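You operate a simulated robot arm through the tools that you are given. There is no shell and no other tool. Be economical: measure what you need, move in short steps, check, and stop when the job is done.

You run a simulated robot arm. Do the job below in one go: nothing can be reset, and whatever is moved stays where it is left.

Task
Open the clamped meter's cover and tighten both outer screws with the nut driver.
Fine: till it clicks; leave the cover open; put the driver back in its stand; the holder stays off.

Only the result counts: the job must be done as asked and must still hold three seconds after the hand-in. Knocking over, shifting, dropping, spilling or breaking anything else fails it. Lids that push on must go on centred and level and be pressed home; caps that screw on are set level and turned clockwise until they are tight.

Robot
A 6-joint arm with a two-finger parallel gripper on a trunk, on a base that drives. Base frame: it is fixed to the floor where the robot stands at the start and does not move with it; the origin is under the middle of the robot, x ahead of it, y to its left, z up; the surface under the hand at the start is at about z = 80. Lengths are in cm, angles in rad, forces in N, time in s.
With the tool pointing down near the work surface it reaches from about 38 to 90 cm from the robot's upright axis, wherever it stands. Its first joint turns from -2.007 to 2.007 rad. Places, roughly: black lock knob [30, 90, 90]; blue lock knob [50, 10, 90]; grey lock knob [30, 120, 90]; grey terminal cover [50, 10, 90]; holder switch [50, 10, 80]; left clamp [60, 10, 90]; left inner screw under the grey cover [50, 10, 80]; left outer screw under the grey cover [50, 10, 80]; right clamp [60, 0, 90]; right inner screw under the grey cover [50, 0, 80]; right outer screw under the grey cover [50, 0, 80]; well of the driver stand [70, 20, 80]; white lock knob [30, 110, 90]. Payload 3.43 kg.
Tool frame: the origin (TCP) lies between the finger pads and is the grasp point; the fingertips stand 3.4 cm ahead of it; z points along the fingers, y is the line along which they close. The gripper opens to 12.8 cm. The fingers are 2.4 cm wide and 1.2 cm thick; the gripper's body (4.8 by 13 cm) begins 9.6 cm behind the TCP.
Orientation is told as [roll, pitch, yaw] about the base's x, y, z axes, in that order, counted from this pose: with the fingers straight down and closing along the base's y, the tool's x points along the base's -x, its y along +y and its z along -z.

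Tools
- The arm moves only by the tool play_rows. Its argument "steps" is one flat list of numbers, 7 for each row, row after row: the turn, a rotation vector about the tool's x, y, z in rad, then the shift along the tool's x, y, z in cm, then the finger opening in cm, from 0 to 12.8. In form: [wx, wy, wz, dx, dy, dz, grip, wx, wy, wz, dx, dy, dz, grip, ...]. A call has 1 to 12 rows; each row shifts and turns the commanded pose from where the row before left it, along the tool's axes as they then stand. A row lasts 0.2 s, in which the tool goes at most 5 cm and 0.15 rad; a call with a longer step from one row to the next is refused whole, and so is a gripper value outside its range. Where a pose cannot be reached the arm comes as near as it can. A force on the tool above 40 N (or 10 N above the force at the start of the call, whichever is more), or a blocked arm, ends the call early, and 0.2 s more pass. The fingers move at their own pace (about 10.8 cm/s each) and stop on an object; they squeeze with about 29 N. The grip force told is the motor's: it shows also when the fingers shut on nothing. Time passes only in rows, and 0.2 s behind the last, so rows that do not move let the fingers close. The reply holds the time, the measured pose of the TCP, the force on the tool along the base axes, the opening and the grip force, in the units named above and with some noise, with the torque about the TCP (base axes, N m) and any sound that the robot's microphone picked up, and new pictures: "views" is both (left out), scene, wrist or none.
- Cameras (640 x 400 px; columns grow to the right, rows downward): "scene" is now at [3.35, 21.75, 131.97]; the picture's right is [0.25, -0.97, 0.00], its down [-0.46, -0.12, -0.88] and it looks along [0.86, 0.22, -0.47] (base axes); focal length 256 px, centre (320, 200). "wrist" rides on the gripper at [7.6, -1.1, -16] in the tool frame; the picture's right is [0.15, 0.99, 0.00], its down [-0.88, 0.13, -0.46] and it looks along [-0.45, 0.07, 0.89] (tool axes); focal length 234 px, centre (320, 200). There is no depth. A picture from a camera that has moved, and an enlarged one, comes with that camera's place and axes in the base frame and with its lens.
- lift_body(by): slides the trunk up (or, below 0, down) by that many cm; the arm and the scene camera ride with it, the base frame stays. It gives what a move gives, with no picture.
- steer(legs): drives the robot by 1 to 6 legs, each [ahead, turn to the left] in cm and rad, along the robot's own axes; the way and the turn of a leg run together, so that a leg with both is an arc; at most 150 cm and 3.142 rad a leg. The arm and the cameras ride along, it lands a little off, and it stops where it bumps. It gives what a move gives, and a new picture of the scene camera.
- head_to(pan, tilt): turns the head with the scene camera to pan (to the left, within 1.798 rad either way) and tilt (down, from -0.506 to 1.204), counted from straight ahead of the robot. It gives what a move gives, and a new picture of the scene camera.
- inspect(camera, box): a new picture of the part [left, top, right, bottom] of that camera's present view, enlarged. It takes no simulated time.
- job_done(): hands the job in; it is judged then, once.

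Go step by step. Nothing tells you exact positions but the pictures and the camera data: compare them with the known pose of the tool, close in by small moves and look again before you grip or let go. The budget is 120 turns and 260 pictures, counting those below and the enlarged ones. Unless the task says otherwise, let go and move clear before handing in.

The tools are called after "Call:" as name(argument=value, ...) on one line, values as JSON. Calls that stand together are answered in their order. play_rows: Moves the arm, as the interface text tells. Its arguments: {"type":"object","properties":{"steps":{"type":"array"},"views":{"type":"string","enum":["both","scene","wrist","none"]}},"required":["steps"]} The other tools are called the same way: lift_body (by) slides the trunk up or down; steer (legs) drives the base; head_to (pan, tilt) turns the head that bears the scene camera; inspect (camera, box) takes an enlarged picture of a part of a camera's view; job_done () hands the job in.

At the start:

```text
t: 0.0
ee_pos: [51.99, 27.4, 120.75]
tcp_rot: [0.001, 0.0, 0.0]
force: [0.2, 0.2, 0.3]
torque: [-0.01, -0.02, 0.05]
finger_gap: 12.79
finger_force: 0.0
trunk travel left (down, up): [-57.5, 21.5]
robot x, y, heading: [-0.29, 0.42, 0.0]
head pan, tilt: [0.248, 0.49]
```

scene: 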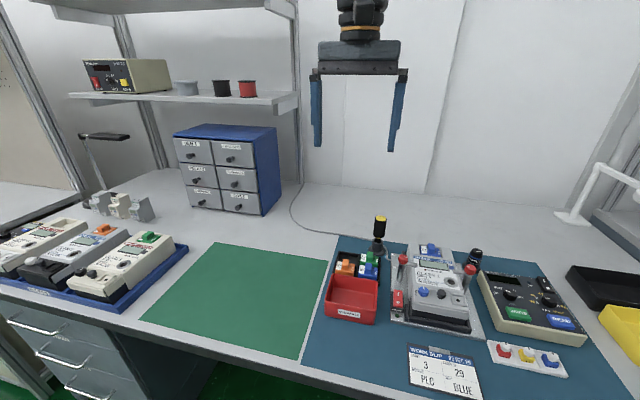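
wrist: 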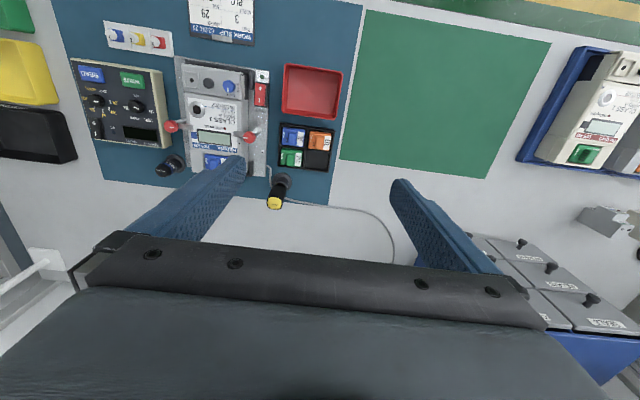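

I see the clamped meter on the blue mat with a nut driver (yellow handle) in a stand behind it. First I take enlarged looks.

Call:
inspect(camera="scene", box=[320, 200, 500, 340])

Call:
inspect(camera="wrist", box=[140, 30, 350, 220])

Call:
inspect(camera="scene", box=[400, 335, 580, 400])

```text
2.86 times, centred on (410, 270) of scene
camera zoom: at [3.35, 21.75, 131.97], right [0.25, -0.97, 0.0], down [-0.46, -0.12, -0.88], along [0.86, 0.22, -0.47], focal length 730 px, centre (63, 0)
```

zoom: 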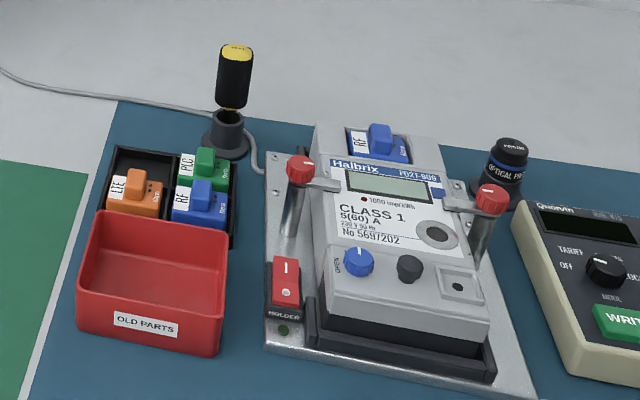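

```text
2.11 times, centred on (245, 125) of wrist
camera zoom: at [44.36, 26.4, 136.78], right [-0.15, 0.99, 0.0], down [0.88, 0.13, 0.46], along [0.45, 0.07, -0.89], focal length 493 px, centre (478, 358)
```

zoom: 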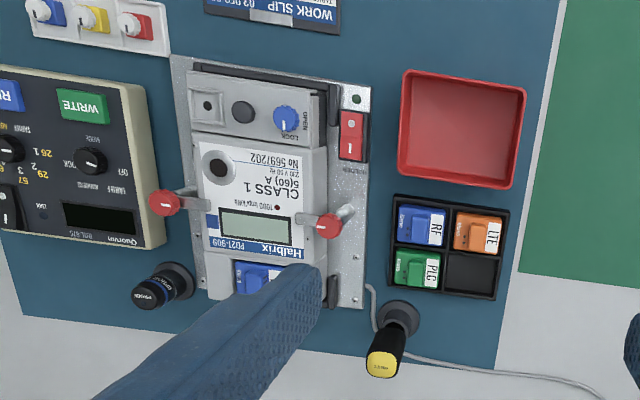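

```text
3.56 times, centred on (490, 368) of scene
camera zoom: at [3.35, 21.75, 131.97], right [0.25, -0.97, 0.0], down [-0.46, -0.12, -0.88], along [0.86, 0.22, -0.47], focal length 909 px, centre (-284, -396)
```

zoom: 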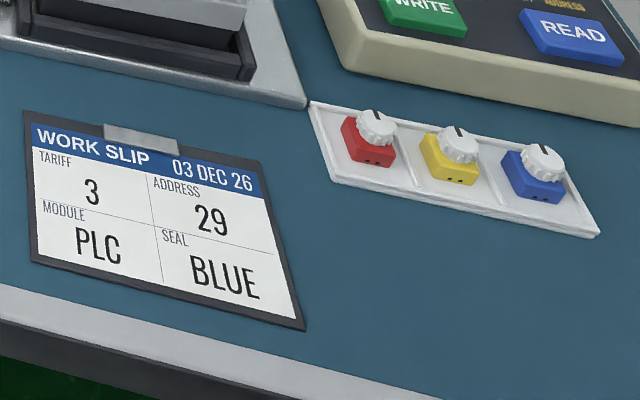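

I move the tool above the blue lock knob, at about (48, 9.7), staying high, to look closer.

Call:
play_rows(steps=[0, 0, 0, 1, -3.5, 2, 6, 0, 0, 0, 1, -3.5, 2, 6, 0, 0, 0, 1, -3.5, 2, 6, 0, 0, 0, 1, -3.5, 2, 6, 0, 0, 0, 0, -3.7, 2, 6, 0, 0, 0, 0, 0, 0, 6])

```text
t: 1.4
ee_pos: [47.84, 9.78, 110.65]
tcp_rot: [-0.001, -0.001, -0.001]
force: [-0.2, 0.5, -1.2]
torque: [-0.02, -0.04, 0.01]
finger_gap: 5.99
finger_force: 0.0
trunk travel left (down, up): [-57.5, 21.5]
robot x, y, heading: [0.0, -0.23, -0.001]
head pan, tilt: [0.248, 0.49]
camera scene: at [3.34, 21.75, 131.97], right [0.25, -0.97, 0.0], down [-0.46, -0.12, -0.88], along [0.86, 0.22, -0.47], focal length 256 px, centre (320, 200)
camera wrist: at [40.32, 8.77, 126.75], right [-0.15, 0.99, 0.0], down [0.88, 0.13, 0.46], along [0.45, 0.07, -0.89], focal length 234 px, centre (320, 200)
```

scene: 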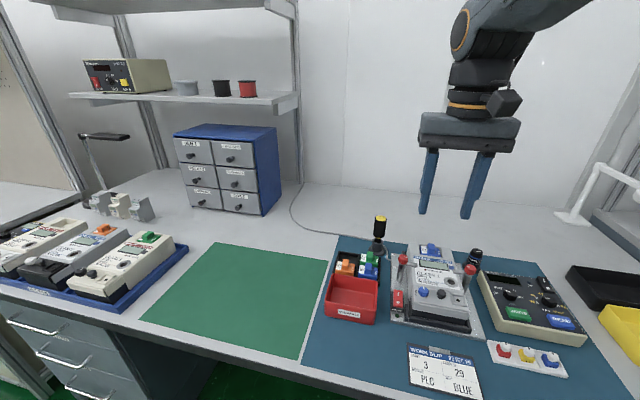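
wrist: 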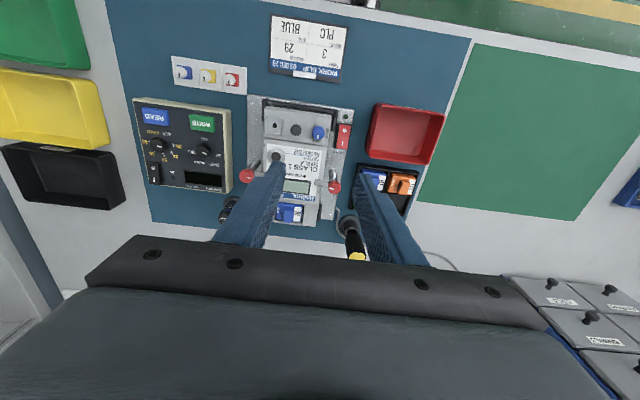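

Call:
inspect(camera="wrist", box=[230, 80, 390, 230])

Call:
inspect(camera="scene", box=[385, 270, 485, 340])

```text
2.67 times, centred on (310, 155) of wrist
camera zoom: at [40.32, 8.77, 126.75], right [-0.15, 0.99, 0.0], down [0.88, 0.13, 0.46], along [0.45, 0.07, -0.89], focal length 624 px, centre (347, 320)
```

zoom: 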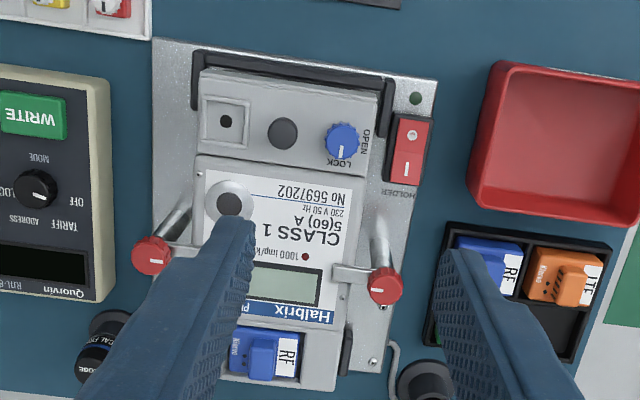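

```text
5.71 times, centred on (435, 305) of scene
camera zoom: at [3.34, 21.75, 131.97], right [0.25, -0.97, 0.0], down [-0.46, -0.12, -0.88], along [0.86, 0.22, -0.47], focal length 1461 px, centre (-337, -400)
```

zoom: 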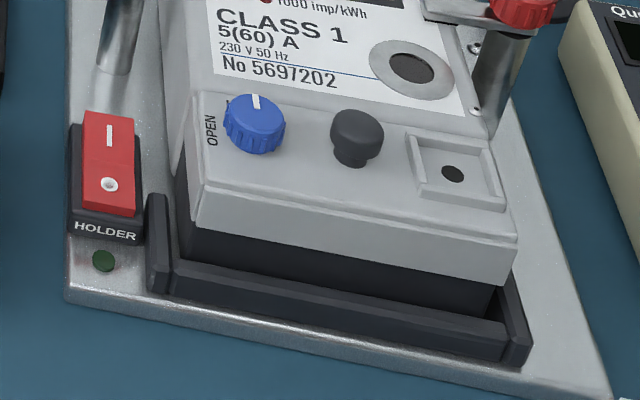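

The knob's white mark points to LOCK (away from the robot) and OPEN is on its left, so it must turn about 90° counter-clockwise. I take its top to be at (47.8, 9.8, 88.7) and the black pull knob at (47.6, 6.2, 89.3). I pre-turn the tool and go down partway.

Call:
play_rows(steps=[0, 0, 0.142, 0, 0, 2.2, 4, 0, 0, 0.142, 0, 0, 2.2, 3.2, 0, 0, 0.142, 0, 0, 2.2, 3.2, 0, 0, 0.142, 0, 0, 2.2, 3.2, 0, 0, 0.142, 0, 0, 2.2, 3.2, 0, 0, 0.142, 0, 0, 2.2, 3.2, 0, 0, 0, 0, 0, 0, 3.2])

Call:
inspect(camera="wrist", box=[220, 100, 420, 225])

Call:
inspect(camera="scene", box=[385, 230, 485, 300])

```text
t: 3.0
ee_pos: [48.01, 9.76, 97.47]
tcp_rot: [-0.001, 0.0, -0.853]
force: [0.2, 1.5, 0.4]
torque: [0.03, 0.02, -0.03]
finger_gap: 3.17
finger_force: 0.2
trunk travel left (down, up): [-57.5, 21.5]
robot x, y, heading: [0.35, 0.27, 0.006]
head pan, tilt: [0.248, 0.49]
camera scene: at [3.34, 21.75, 131.98], right [0.25, -0.97, 0.0], down [-0.46, -0.12, -0.88], along [0.86, 0.22, -0.47], focal length 256 px, centre (320, 200)
camera wrist: at [42.14, 14.81, 113.6], right [0.65, 0.76, 0.0], down [0.68, -0.58, 0.46], along [0.35, -0.3, -0.89], focal length 234 px, centre (320, 200)
```

scene: 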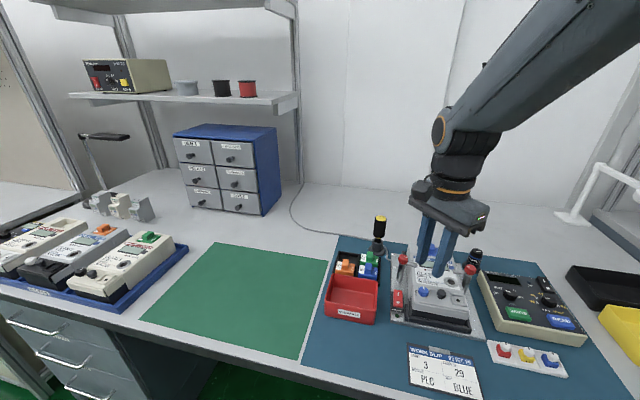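
wrist: 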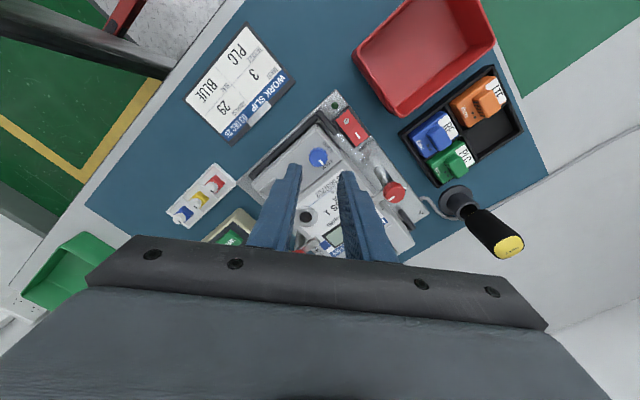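

```text
3.20 times, centred on (320, 162) of wrist
camera zoom: at [42.14, 14.81, 113.6], right [0.65, 0.76, 0.0], down [0.68, -0.58, 0.46], along [0.35, -0.3, -0.89], focal length 749 px, centre (320, 320)
```

zoom: 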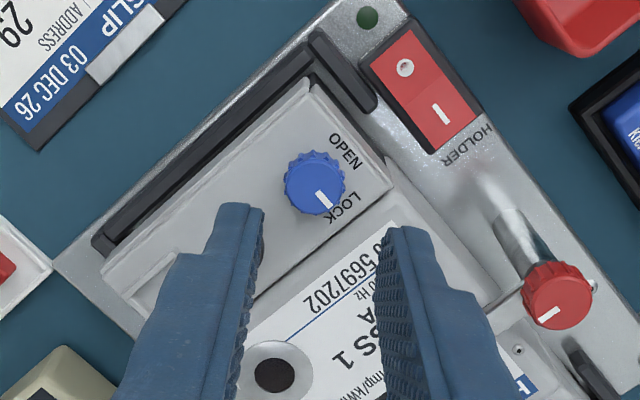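

```text
5.71 times, centred on (435, 265) of scene
camera zoom: at [3.34, 21.75, 131.98], right [0.25, -0.97, 0.0], down [-0.46, -0.12, -0.88], along [0.86, 0.22, -0.47], focal length 1461 px, centre (-337, -171)
```

zoom: 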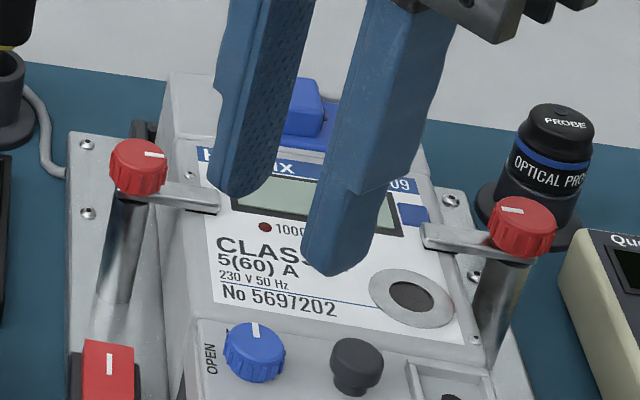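

The knob is confirmed at (47.8, 9.8). I go down round it and close.

Call:
play_rows(steps=[0, 0, 0, 0.13, -0.13, 2, 3.2, 0, 0, 0, 0, 0, 2, 3.2, 0, 0, 0, 0, 0, 1.2, 3.2, 0, 0, 0, 0, 0, 0.9, 3.2, 0, 0, 0, 0, 0, 0, 1, 0, 0, 0, 0, 0, 0, 1, 0, 0, 0, 0, 0, 0, 1])

Call:
inspect(camera="scene", box=[385, 250, 485, 320])

```text
t: 4.6
ee_pos: [47.78, 9.83, 91.56]
tcp_rot: [0.001, 0.0, -0.852]
force: [-2.2, -0.1, -0.1]
torque: [0.12, 0.08, -0.01]
finger_gap: 1.91
finger_force: 29.0
trunk travel left (down, up): [-57.5, 21.5]
robot x, y, heading: [-0.27, 0.04, 0.001]
head pan, tilt: [0.248, 0.49]
camera scene: at [3.35, 21.75, 131.97], right [0.25, -0.97, 0.0], down [-0.46, -0.12, -0.88], along [0.86, 0.22, -0.47], focal length 256 px, centre (320, 200)
camera wrist: at [41.91, 14.84, 107.5], right [0.65, 0.76, 0.0], down [0.68, -0.58, 0.46], along [0.35, -0.3, -0.89], focal length 234 px, centre (320, 200)
```

scene: 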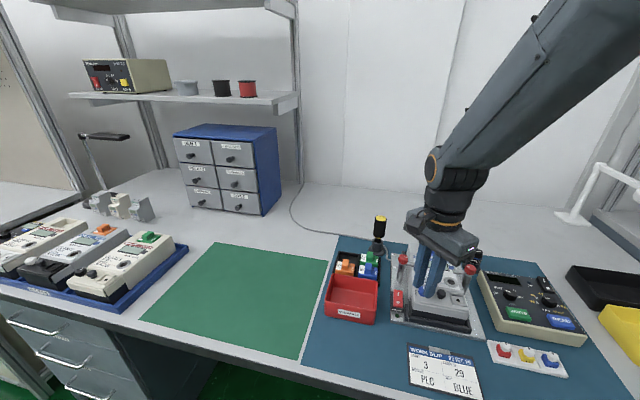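
wrist: 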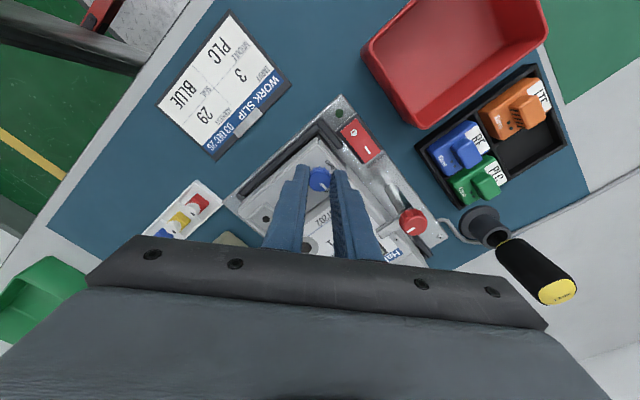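

```text
5.71 times, centred on (435, 285) of scene
camera zoom: at [3.35, 21.75, 131.97], right [0.25, -0.97, 0.0], down [-0.46, -0.12, -0.88], along [0.86, 0.22, -0.47], focal length 1461 px, centre (-337, -286)
```

zoom: 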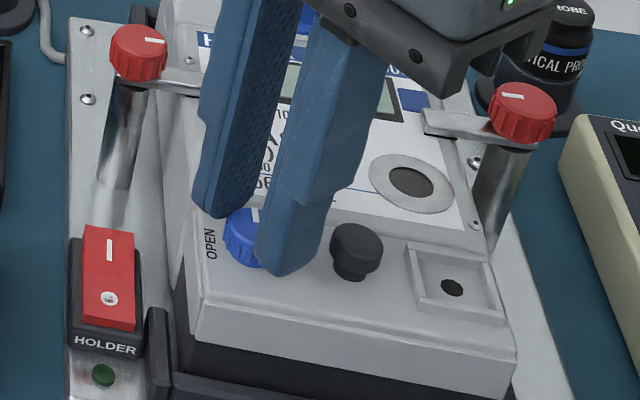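

The knob is held (gap 1.9). I turn it 90° counter-clockwise.

Call:
play_rows(steps=[0, 0, -0.143, 0, 0, 0, 1, 0, 0, -0.143, 0, 0, 0, 1, 0, 0, -0.143, 0, 0, 0, 1, 0, 0, -0.143, 0, 0, 0, 1, 0, 0, -0.143, 0, 0, 0, 1, 0, 0, -0.143, 0, 0, 0, 1, 0, 0, -0.143, 0, 0, 0, 1, 0, 0, -0.143, 0, 0, 0, 1, 0, 0, -0.143, 0, 0, 0, 1, 0, 0, -0.143, 0, 0, 0, 1, 0, 0, -0.143, 0, 0, 0, 1, 0, 0, 0, 0, 0, 0, 1])

Call:
inspect(camera="wrist", box=[220, 100, 420, 225])

```text
t: 7.2
ee_pos: [47.88, 9.73, 91.47]
tcp_rot: [0.0, 0.001, 0.722]
force: [0.7, -3.8, 4.6]
torque: [-0.04, -0.06, -0.06]
finger_gap: 1.88
finger_force: 29.2
trunk travel left (down, up): [-57.5, 21.5]
robot x, y, heading: [-0.25, -0.17, 0.003]
head pan, tilt: [0.248, 0.49]
camera scene: at [3.35, 21.73, 131.98], right [0.25, -0.97, 0.0], down [-0.46, -0.12, -0.88], along [0.86, 0.22, -0.47], focal length 256 px, centre (320, 200)
camera wrist: at [42.84, 3.94, 107.5], right [-0.76, 0.65, 0.0], down [0.57, 0.68, 0.46], along [0.3, 0.35, -0.89], focal length 234 px, centre (320, 200)
```

scene: 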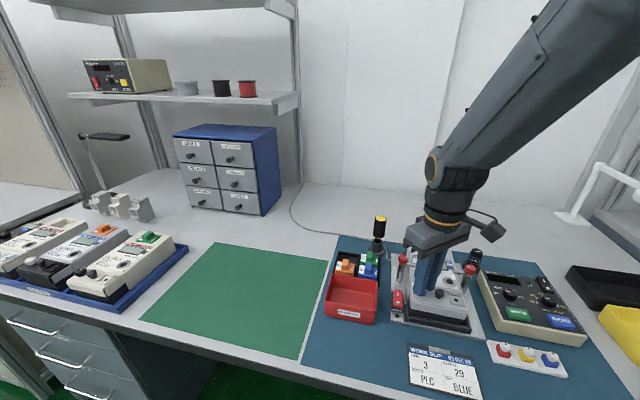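
wrist: 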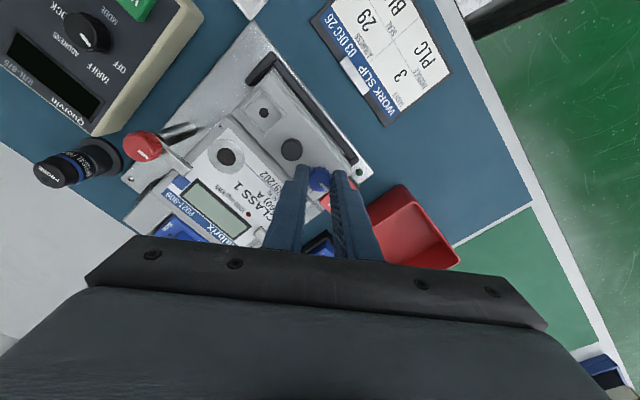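

```text
3.20 times, centred on (320, 162) of wrist
camera zoom: at [42.84, 3.94, 107.5], right [-0.76, 0.65, 0.0], down [0.57, 0.68, 0.46], along [0.3, 0.35, -0.89], focal length 749 px, centre (320, 320)
```

zoom: 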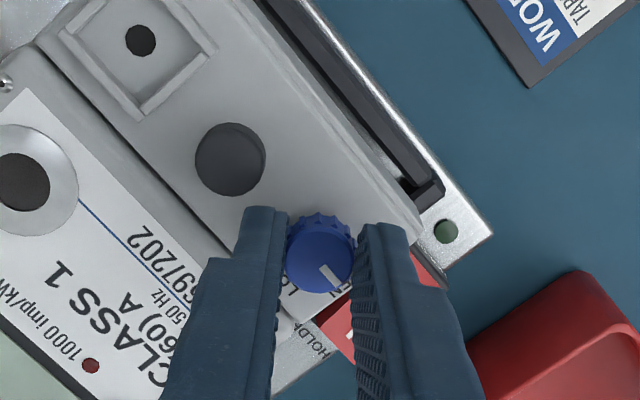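

The mark now points about to OPEN. I turn a little further to feel for the stop, then let go and raise.

Call:
play_rows(steps=[0, 0, -0.1, 0, 0, 0, 1, 0, 0, 0, 0, 0, 0, 1], views="none")

Call:
play_rows(steps=[0, 0, 0, 0, 0, 0, 2.8, 0, 0, 0, 0, 0, 0, 2.8, 0, 0, 0, 0, 0, -2, 2.8, 0, 0, 0, 0, 0, -3, 2.8, 0, 0, 0, 0, 0, 0, 2.8])

Call:
inspect(camera="wrist", box=[220, 100, 420, 225])

```text
t: 7.8
ee_pos: [47.67, 9.85, 91.24]
tcp_rot: [0.0, 0.001, 0.822]
force: [1.0, -2.9, 3.4]
torque: [-0.03, -0.1, -0.06]
finger_gap: 1.89
finger_force: 28.9
trunk travel left (down, up): [-57.5, 21.5]
robot x, y, heading: [-0.06, -0.02, -0.003]
head pan, tilt: [0.248, 0.49]
```

```text
t: 9.0
ee_pos: [47.7, 9.6, 96.47]
tcp_rot: [0.0, 0.0, 0.819]
force: [-0.1, -0.3, 0.5]
torque: [-0.02, -0.01, -0.01]
finger_gap: 2.78
finger_force: 0.1
trunk travel left (down, up): [-57.5, 21.5]
robot x, y, heading: [0.04, 0.14, -0.0]
head pan, tilt: [0.248, 0.49]
camera scene: at [3.36, 21.75, 131.97], right [0.25, -0.97, 0.0], down [-0.46, -0.12, -0.88], along [0.86, 0.22, -0.47], focal length 256 px, centre (320, 200)
camera wrist: at [43.44, 3.45, 112.5], right [-0.82, 0.57, 0.0], down [0.51, 0.73, 0.46], along [0.26, 0.37, -0.89], focal length 234 px, centre (320, 200)
```

scene: 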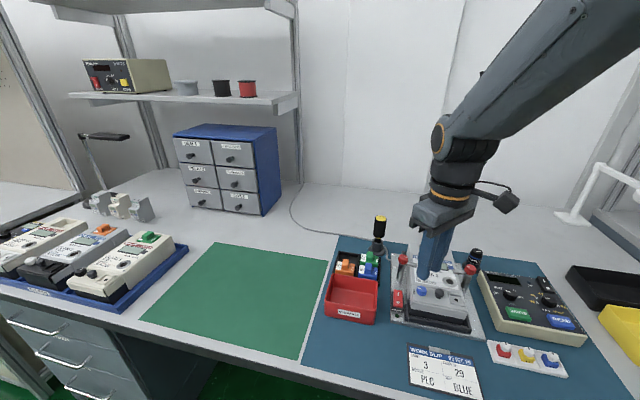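
wrist: 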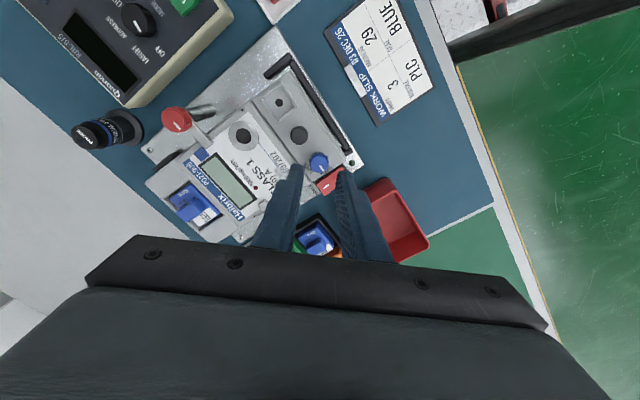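

```text
3.20 times, centred on (320, 162) of wrist
camera zoom: at [43.44, 3.45, 112.5], right [-0.82, 0.57, 0.0], down [0.51, 0.73, 0.46], along [0.26, 0.37, -0.89], focal length 749 px, centre (320, 320)
```

zoom: 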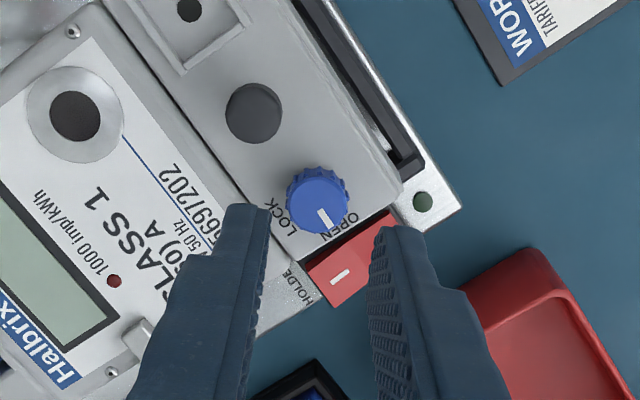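

The lock now points to OPEN. Next I place the fingers, closing along y, over the black pull knob at (47.6, 6.25), so that the knob can pivot between the pads as the cover swings.

Call:
play_rows(steps=[0, 0, 0.137, 0, 0, 0, 2.6, 0, 0, 0.137, 0, 0, 0, 2.6, 0, 0, 0.137, 0, 0, 0, 2.6, 0, 0, 0.137, 0, 0, 0, 2.6, 0, 0, 0.137, 0, 0, 0, 2.6, 0, 0, 0.136, 0, 0, 0, 2.6, 0, 0, 0, 0.2, -3.45, 0, 2.6, 0, 0, 0, 0, 0, 1.5, 2.6, 0, 0, 0, 0, 0, 0, 2.6])

Call:
inspect(camera="wrist", box=[240, 120, 400, 220])

Call:
inspect(camera="scene", box=[395, 250, 475, 306])

```text
t: 11.0
ee_pos: [47.53, 6.34, 94.85]
tcp_rot: [0.001, 0.0, -0.001]
force: [0.2, -0.6, 0.3]
torque: [-0.04, 0.01, 0.03]
finger_gap: 2.6
finger_force: 0.0
trunk travel left (down, up): [-57.5, 21.5]
robot x, y, heading: [0.08, -0.01, 0.001]
head pan, tilt: [0.248, 0.49]
camera scene: at [3.34, 21.75, 131.98], right [0.25, -0.97, 0.0], down [-0.46, -0.12, -0.88], along [0.86, 0.22, -0.47], focal length 256 px, centre (320, 200)
camera wrist: at [40.0, 5.25, 110.92], right [-0.14, 0.99, 0.0], down [0.88, 0.13, 0.46], along [0.45, 0.07, -0.89], focal length 234 px, centre (320, 200)
```

scene: 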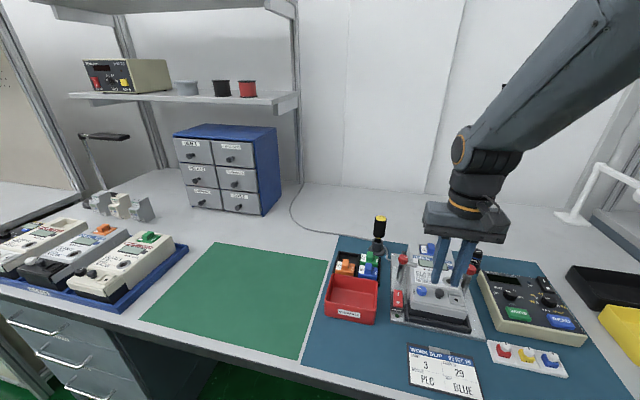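
wrist: 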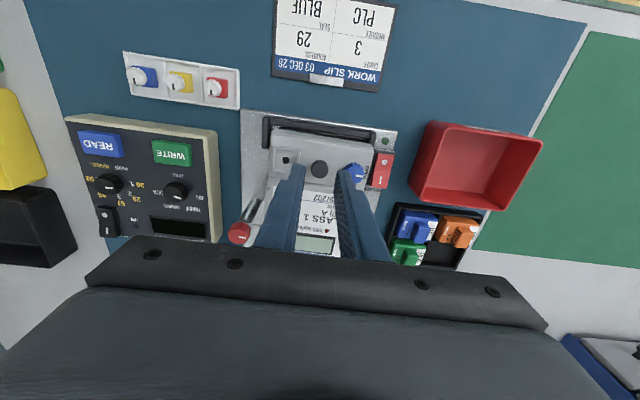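

```text
4.00 times, centred on (320, 170) of wrist
camera zoom: at [40.0, 5.25, 110.92], right [-0.14, 0.99, 0.0], down [0.88, 0.13, 0.46], along [0.45, 0.07, -0.89], focal length 937 px, centre (320, 320)
```

zoom: 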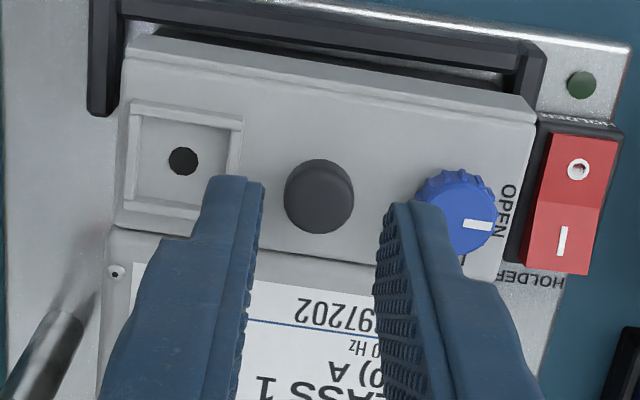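

```text
7.14 times, centred on (435, 278) of scene
camera zoom: at [3.34, 21.75, 131.98], right [0.25, -0.97, 0.0], down [-0.46, -0.12, -0.88], along [0.86, 0.22, -0.47], focal length 1826 px, centre (-501, -357)
```

zoom: 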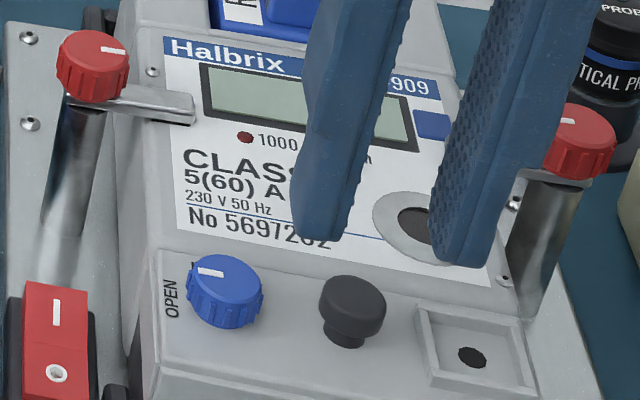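

The pull knob is seen at about (47.5, 6.4). I correct by 0.12, go down and close.

Call:
play_rows(steps=[0, 0, 0, 0.05, 0.12, 1, 2.4, 0, 0, 0, 0, 0, 1, 2.4, 0, 0, 0, 0, 0, 0.6, 2.4, 0, 0, 0, 0, 0, 0.5, 2.4, 0, 0, 0, 0, 0, 0, 1, 0, 0, 0, 0, 0, 0, 1, 0, 0, 0, 0, 0, 0, 1], views="none")

Call:
inspect(camera="scene", box=[395, 250, 475, 306])

```text
t: 12.6
ee_pos: [47.43, 6.42, 91.82]
tcp_rot: [0.001, -0.001, -0.002]
force: [-1.7, -2.0, 2.9]
torque: [-0.02, 0.05, -0.02]
finger_gap: 1.71
finger_force: 29.4
trunk travel left (down, up): [-57.5, 21.5]
robot x, y, heading: [0.01, 0.06, 0.001]
head pan, tilt: [0.248, 0.49]
```

```text
7.14 times, centred on (435, 278) of scene
camera zoom: at [3.33, 21.73, 131.98], right [0.25, -0.97, 0.0], down [-0.46, -0.12, -0.88], along [0.86, 0.22, -0.47], focal length 1826 px, centre (-501, -357)
```

zoom: 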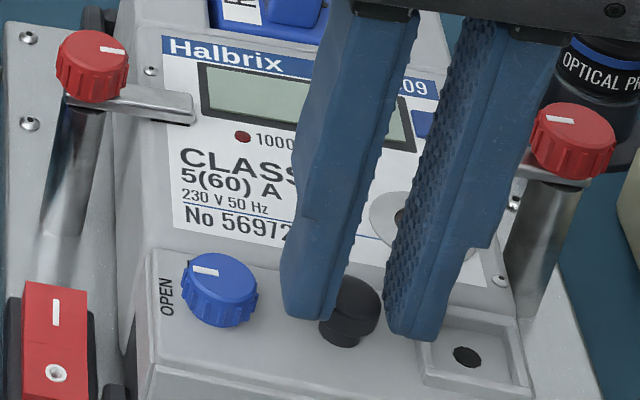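

The pull knob is held. I lift 1 cm and look at how the cover moves.

Call:
play_rows(steps=[0, 0, 0, 0, 0, -0.4, 1, 0, 0, 0, 0, 0, -0.4, 1, 0, 0, 0, 0, 0, -0.4, 1], views="none")

Call:
inspect(camera="scene", box=[395, 250, 475, 306])

Call:
inspect(camera="wrist", box=[240, 100, 400, 220])

```text
t: 13.4
ee_pos: [47.63, 6.54, 93.09]
tcp_rot: [0.001, -0.002, -0.001]
force: [0.2, -0.2, -0.8]
torque: [0.03, 0.0, 0.01]
finger_gap: 1.01
finger_force: 0.1
trunk travel left (down, up): [-57.5, 21.5]
robot x, y, heading: [0.31, 0.02, -0.002]
head pan, tilt: [0.248, 0.49]
```

```text
7.14 times, centred on (435, 278) of scene
camera zoom: at [3.35, 21.74, 131.98], right [0.25, -0.97, 0.0], down [-0.46, -0.12, -0.88], along [0.86, 0.22, -0.47], focal length 1826 px, centre (-501, -357)
```

zoom: 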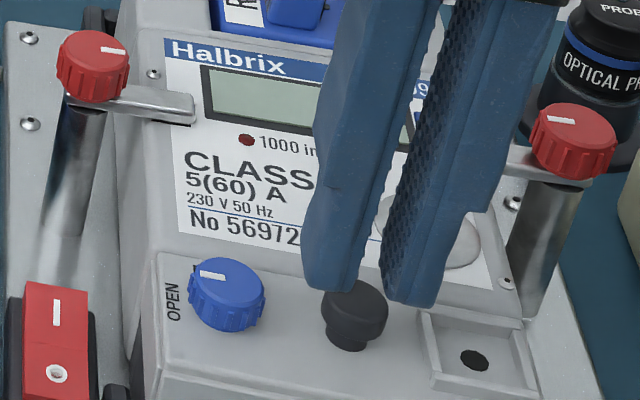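

```text
3.33 times, centred on (320, 160) of wrist
camera zoom: at [39.91, 5.41, 109.14], right [-0.15, 0.99, 0.0], down [0.88, 0.13, 0.46], along [0.45, 0.07, -0.89], focal length 781 px, centre (320, 333)
```

zoom: 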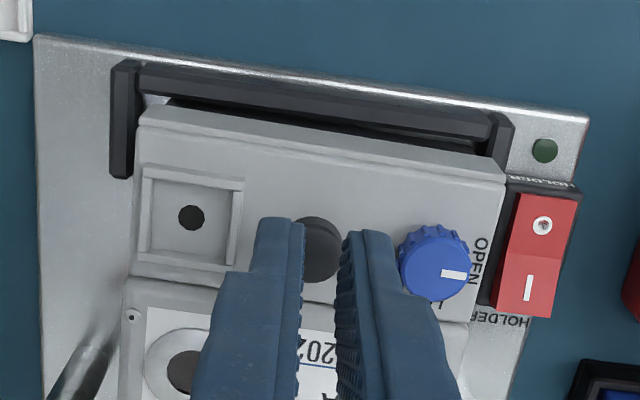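

The grip slipped off the dome of the knob because it was too shallow, and the cover has not moved. I reopen to 2.5 and grip deeper, with the fingertips at z of about 88.0.

Call:
play_rows(steps=[0, 0, 0, 0, 0, 0, 2.5, 0, 0, 0, 0, 0, 0, 2.5, 0, 0, 0, 0, 0, 0.7, 2.5, 0, 0, 0, 0, 0, 0.6, 2.5, 0, 0, 0, 0, 0, 0.4, 2.5, 0, 0, 0, 0, 0, 0, 2.5], views="none")

Call:
inspect(camera="scene", box=[395, 250, 475, 306])

Call:
inspect(camera="wrist", box=[240, 100, 400, 220])

```text
t: 14.8
ee_pos: [47.43, 6.32, 91.3]
tcp_rot: [-0.001, 0.0, -0.001]
force: [0.5, -0.7, 0.1]
torque: [0.02, 0.01, 0.02]
finger_gap: 2.5
finger_force: 0.0
trunk travel left (down, up): [-57.5, 21.5]
robot x, y, heading: [-0.35, 0.08, -0.003]
head pan, tilt: [0.248, 0.49]
```

```text
7.14 times, centred on (435, 278) of scene
camera zoom: at [3.35, 21.74, 131.98], right [0.25, -0.97, 0.0], down [-0.46, -0.12, -0.88], along [0.86, 0.22, -0.47], focal length 1826 px, centre (-501, -357)
```

zoom: 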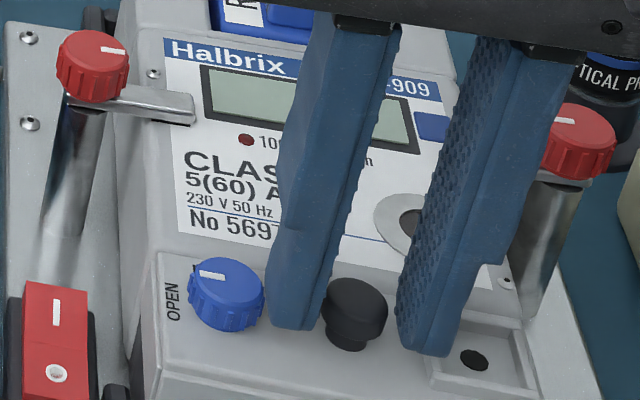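

```text
3.33 times, centred on (320, 160) of wrist
camera zoom: at [39.88, 5.35, 107.39], right [-0.15, 0.99, 0.0], down [0.88, 0.13, 0.46], along [0.45, 0.07, -0.89], focal length 781 px, centre (320, 333)
```

zoom: 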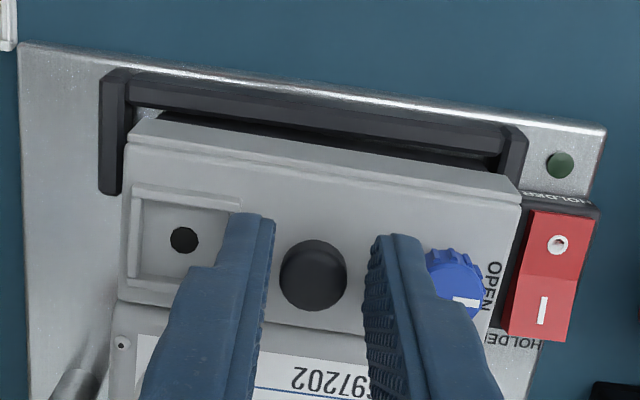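

Call:
play_rows(steps=[0, 0, 0, 0, 0, 0, 0.5, 0, 0, 0, 0, 0, 0, 0.5, 0, 0, 0, 0, 0, 0, 0.5], views="none")

Call:
inspect(camera="scene", box=[395, 250, 475, 306])

```text
t: 15.6
ee_pos: [47.44, 6.42, 91.27]
tcp_rot: [0.0, 0.0, -0.001]
force: [-0.3, -1.2, -0.6]
torque: [0.08, 0.0, 0.03]
finger_gap: 1.71
finger_force: 28.9
trunk travel left (down, up): [-57.5, 21.5]
robot x, y, heading: [-0.08, 0.04, 0.003]
head pan, tilt: [0.248, 0.49]
```

```text
7.14 times, centred on (435, 278) of scene
camera zoom: at [3.35, 21.74, 131.98], right [0.25, -0.97, 0.0], down [-0.46, -0.12, -0.88], along [0.86, 0.22, -0.47], focal length 1826 px, centre (-501, -357)
```

zoom: 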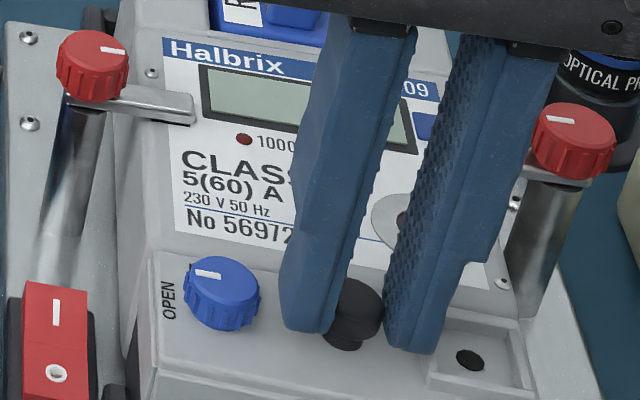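

Call:
play_rows(steps=[0, 0, 0, 0, 0, -0.3, 0.5, 0, 0, 0, 0, 0, -0.3, 0.5, 0, 0, 0, 0, 0, -0.3, 0.5], views="none")

Call:
inspect(camera="scene", box=[395, 250, 475, 306])

Call:
inspect(camera="wrist", box=[240, 100, 400, 220])

```text
t: 16.4
ee_pos: [47.34, 6.4, 92.12]
tcp_rot: [0.0, 0.003, 0.0]
force: [-2.8, -4.0, -17.3]
torque: [-0.09, 0.18, 0.01]
finger_gap: 1.75
finger_force: 28.9
trunk travel left (down, up): [-57.5, 21.5]
robot x, y, heading: [0.18, 0.04, -0.002]
head pan, tilt: [0.248, 0.49]
```

```text
7.14 times, centred on (435, 278) of scene
camera zoom: at [3.4, 21.73, 131.97], right [0.25, -0.97, 0.0], down [-0.46, -0.12, -0.88], along [0.86, 0.22, -0.47], focal length 1826 px, centre (-501, -357)
```

zoom: 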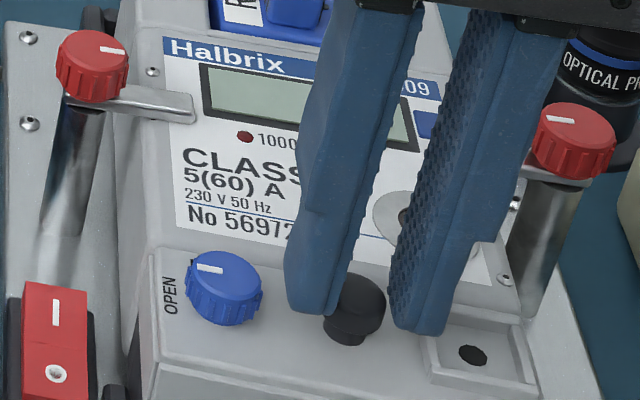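

```text
3.33 times, centred on (320, 160) of wrist
camera zoom: at [39.9, 5.35, 108.22], right [-0.14, 0.99, 0.0], down [0.88, 0.13, 0.45], along [0.45, 0.07, -0.89], focal length 781 px, centre (320, 333)
```

zoom: 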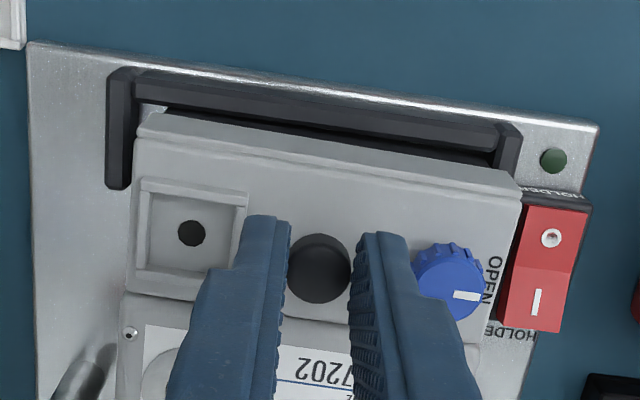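

The pull knob slips at about 17 N without the cover moving, so the lock may not be fully at OPEN; I felt no end stop earlier. I go back to the blue knob to turn it further and feel for the stop.

Call:
play_rows(steps=[0, 0, 0, 0, 0, 0, 2.5, 0, 0, 0, 0, 0, 0, 2.5, 0, 0, 0, 0, 0, -3.8, 2.5, 0, 0, 0, -0.1, 3.45, 0, 2.8, 0, 0, -0.14, 0, 0, 0, 2.8, 0, 0, -0.14, 0, 0, 0, 2.8, 0, 0, -0.14, 0, 0, 0, 2.8, 0, 0, -0.14, 0, 0, 0, 2.8, 0, 0, -0.14, 0, 0, 0, 2.8, 0, 0, -0.14, 0, 0, 0, 2.8, 0, 0, 0, 0, 0, 0, 2.8], views="none")

Call:
inspect(camera="wrist", box=[260, 100, 400, 200])

Call:
inspect(camera="scene", box=[395, 264, 475, 320])

```text
t: 18.8
ee_pos: [47.56, 9.96, 96.0]
tcp_rot: [-0.001, 0.001, 0.841]
force: [0.9, -0.4, 0.3]
torque: [0.01, 0.0, 0.01]
finger_gap: 2.81
finger_force: 0.1
trunk travel left (down, up): [-57.5, 21.5]
robot x, y, heading: [-0.47, -0.14, -0.002]
head pan, tilt: [0.248, 0.49]
```

```text
4.00 times, centred on (330, 150) of wrist
camera zoom: at [43.37, 3.57, 112.12], right [-0.83, 0.55, 0.0], down [0.49, 0.74, 0.46], along [0.25, 0.38, -0.89], focal length 937 px, centre (280, 400)
```

zoom: 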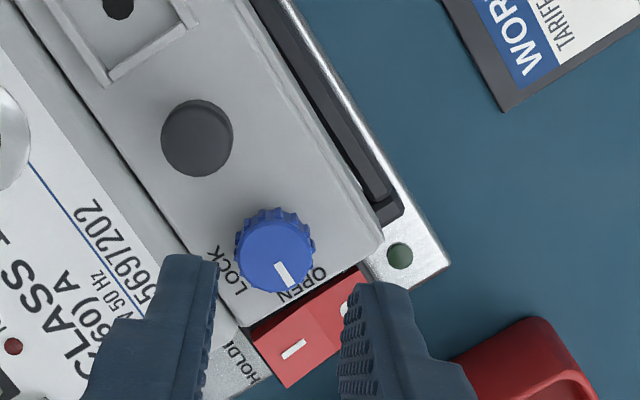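

```text
7.14 times, centred on (435, 292) of scene
camera zoom: at [3.35, 21.74, 131.97], right [0.25, -0.97, 0.0], down [-0.46, -0.12, -0.88], along [0.86, 0.22, -0.47], focal length 1826 px, centre (-501, -457)
```

zoom: 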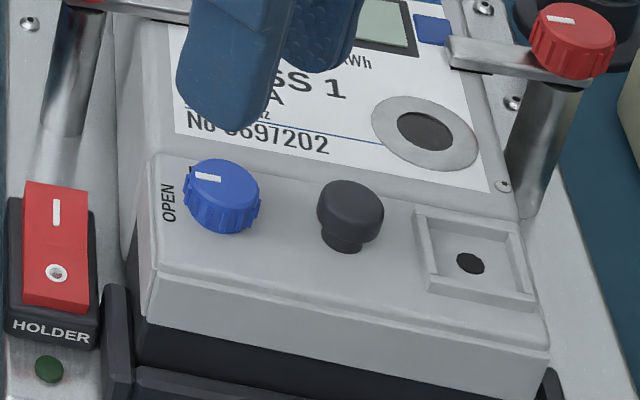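

Call:
play_rows(steps=[0, 0, 0, -0.1, 0, 2, 2.8, 0, 0, 0, 0, 0, 2, 2.8, 0, 0, 0, 0, 0, 1, 2.8, 0, 0, 0, 0, 0, 0, 0.5, 0, 0, 0, 0, 0, 0, 0.5, 0, 0, 0, 0, 0, 0, 0.5, 0, 0, -0.1, 0, 0, 0, 0.5, 0, 0, -0.1, 0, 0, 0, 0.5, 0, 0, -0.1, 0, 0, 0, 0.5], views="none")

Call:
inspect(camera="wrist", box=[260, 120, 400, 220])

```text
t: 20.8
ee_pos: [47.63, 9.87, 90.99]
tcp_rot: [0.001, -0.002, 1.139]
force: [1.5, -1.7, 1.5]
torque: [-0.08, -0.14, -0.16]
finger_gap: 1.92
finger_force: 29.0
trunk travel left (down, up): [-57.5, 21.5]
robot x, y, heading: [-0.13, -0.15, 0.001]
head pan, tilt: [0.248, 0.49]
```

```text
4.00 times, centred on (330, 170) of wrist
camera zoom: at [45.53, 2.68, 107.08], right [-0.96, 0.28, 0.0], down [0.25, 0.85, 0.46], along [0.13, 0.44, -0.89], focal length 937 px, centre (280, 320)
```

zoom: 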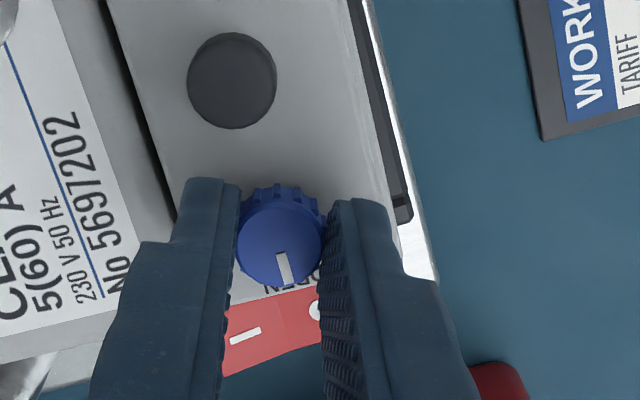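

The lock is on its end stop at OPEN, since the knob no longer follows. So the cover itself must be stiff, or it wants another pull direction. I raise and look closely for its hinge.

Call:
play_rows(steps=[0, 0, 0, 0, 0, 0, 2.8, 0, 0, 0, 0, 0, 0, 2.8, 0, 0, 0, 0, 0, -4, 3, 0, 0, 0, 0, 0, -5, 3, 0, 0, 0, 0, 0, -5, 3, 0, 0, 0.14, 0, 0, -2, 3, 0, 0, 0.14, 0, 0, 0, 3, 0, 0, 0.14, 0, 0, 0, 3, 0, 0, 0.14, 0, 0, 0, 3, 0, 0, 0.14, 0, 0, 0, 3, 0, 0, 0.14, 0, 0, 0, 3, 0, 0, 0.14, 0, 0, 0, 3], views="none")

Call:
inspect(camera="scene", box=[400, 275, 480, 340])

Call:
inspect(camera="scene", box=[60, 215, 180, 300])

```text
t: 23.4
ee_pos: [47.63, 10.0, 107.08]
tcp_rot: [-0.001, -0.001, 0.158]
force: [1.1, 1.1, -0.1]
torque: [0.0, -0.02, 0.02]
finger_gap: 3.0
finger_force: 0.0
trunk travel left (down, up): [-57.5, 21.5]
robot x, y, heading: [0.27, 0.06, -0.001]
head pan, tilt: [0.248, 0.49]
```

```text
6.15 times, centred on (440, 308) of scene
camera zoom: at [3.34, 21.74, 131.97], right [0.25, -0.97, 0.0], down [-0.46, -0.12, -0.88], along [0.86, 0.22, -0.47], focal length 1573 px, centre (-418, -462)
```

zoom: 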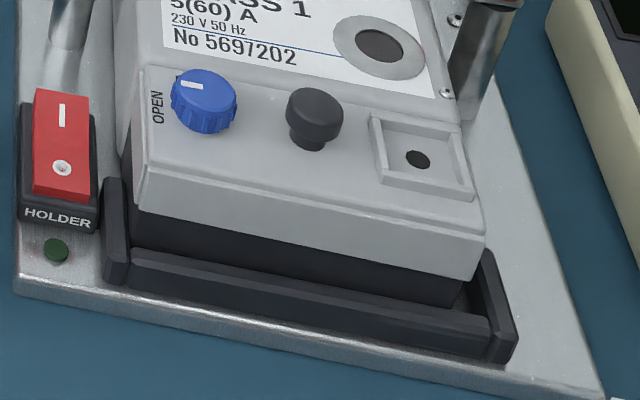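

```text
4.71 times, centred on (120, 258) of scene
camera zoom: at [3.34, 21.74, 131.97], right [0.25, -0.97, 0.0], down [-0.46, -0.12, -0.88], along [0.86, 0.22, -0.47], focal length 1203 px, centre (1261, -71)
```

zoom: 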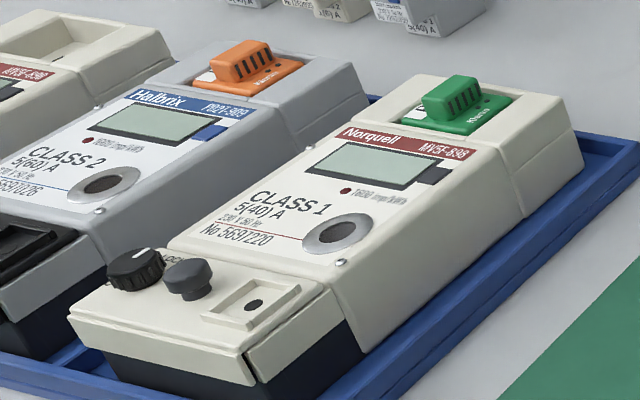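

Call:
head_to(pan=0.9, tilt=0.6)

Call:
inspect(camera="scene", box=[180, 160, 380, 300])

```text
t: 24.4
ee_pos: [47.52, 10.03, 107.04]
tcp_rot: [0.0, -0.001, 0.161]
force: [0.5, 0.1, -0.2]
torque: [-0.01, 0.0, -0.02]
finger_gap: 3.0
finger_force: 0.0
trunk travel left (down, up): [-57.5, 21.5]
robot x, y, heading: [0.03, -0.22, 0.005]
head pan, tilt: [0.901, 0.6]
camera scene: at [0.0, 26.42, 130.98], right [0.78, -0.62, 0.0], down [-0.35, -0.44, -0.83], along [0.51, 0.65, -0.56], focal length 256 px, centre (320, 200)
```

scene: 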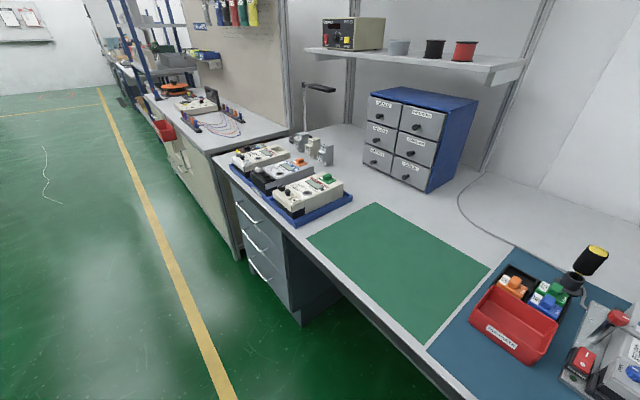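

```text
2.86 times, centred on (280, 230) of scene
camera zoom: at [0.0, 26.42, 130.98], right [0.78, -0.62, 0.0], down [-0.35, -0.44, -0.83], along [0.51, 0.65, -0.56], focal length 730 px, centre (434, 114)
```

zoom: 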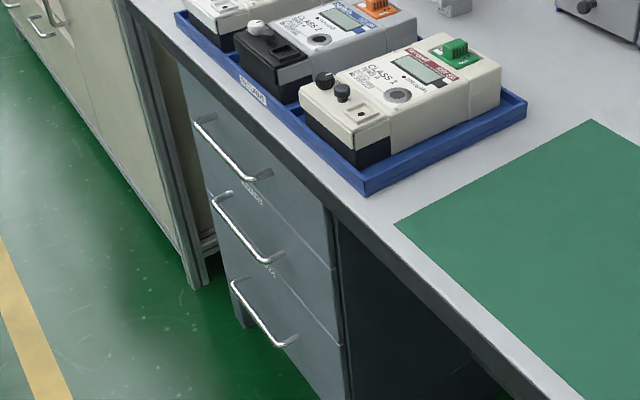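

No open meter to compare with. I go back to the pull knob, grip it deeper, and pull slowly up and slightly back, watching the force.

Call:
head_to(pan=0.2, tilt=0.6)

Call:
play_rows(steps=[0, 0, 0.08, 0, -1.75, 3, 2.5, 0, 0, 0.08, 0, -1.73, 3, 2.5, 0, 0, 0, 0.2, 0, 4, 2.5, 0, 0, 0, 0, 0, 3, 2.5, 0, 0, 0, 0, 0, 2, 2.5, 0, 0, 0, 0, 0, 0, 2.5], views="scene")

Call:
inspect(camera="wrist", box=[240, 100, 400, 220])

```text
t: 25.5
ee_pos: [47.68, 9.99, 107.09]
tcp_rot: [-0.001, 0.0, 0.161]
force: [0.3, -0.1, 0.6]
torque: [-0.02, 0.03, -0.01]
finger_gap: 3.0
finger_force: 0.0
trunk travel left (down, up): [-57.5, 21.5]
robot x, y, heading: [0.14, 0.61, -0.0]
head pan, tilt: [0.201, 0.6]
camera scene: at [3.17, 21.27, 130.98], right [0.2, -0.98, 0.0], down [-0.55, -0.11, -0.83], along [0.81, 0.17, -0.56], focal length 256 px, centre (320, 200)
```

scene: 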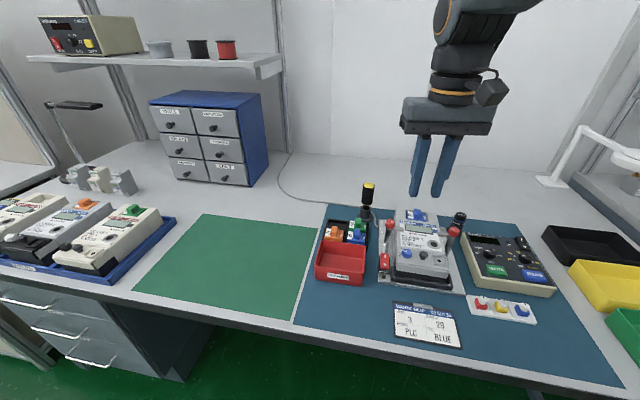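

```text
t: 26.9
ee_pos: [47.95, 6.47, 91.88]
tcp_rot: [0.0, -0.002, -0.001]
force: [-0.2, 0.3, -0.1]
torque: [-0.01, -0.03, 0.01]
finger_gap: 2.51
finger_force: 0.1
trunk travel left (down, up): [-57.5, 21.5]
robot x, y, heading: [-0.04, -0.05, -0.0]
head pan, tilt: [0.201, 0.6]
camera scene: at [3.16, 21.26, 130.98], right [0.2, -0.98, 0.0], down [-0.55, -0.11, -0.83], along [0.81, 0.16, -0.56], focal length 256 px, centre (320, 200)
```

scene: 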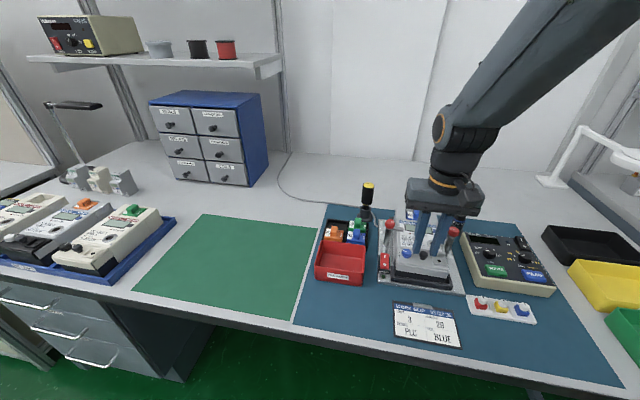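

```text
3.33 times, centred on (320, 160) of wrist
camera zoom: at [40.31, 5.44, 108.01], right [-0.15, 0.99, 0.0], down [0.88, 0.13, 0.46], along [0.45, 0.07, -0.89], focal length 781 px, centre (320, 333)
```

zoom: 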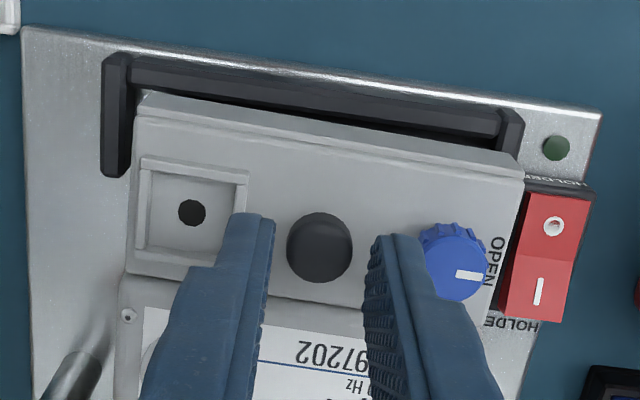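

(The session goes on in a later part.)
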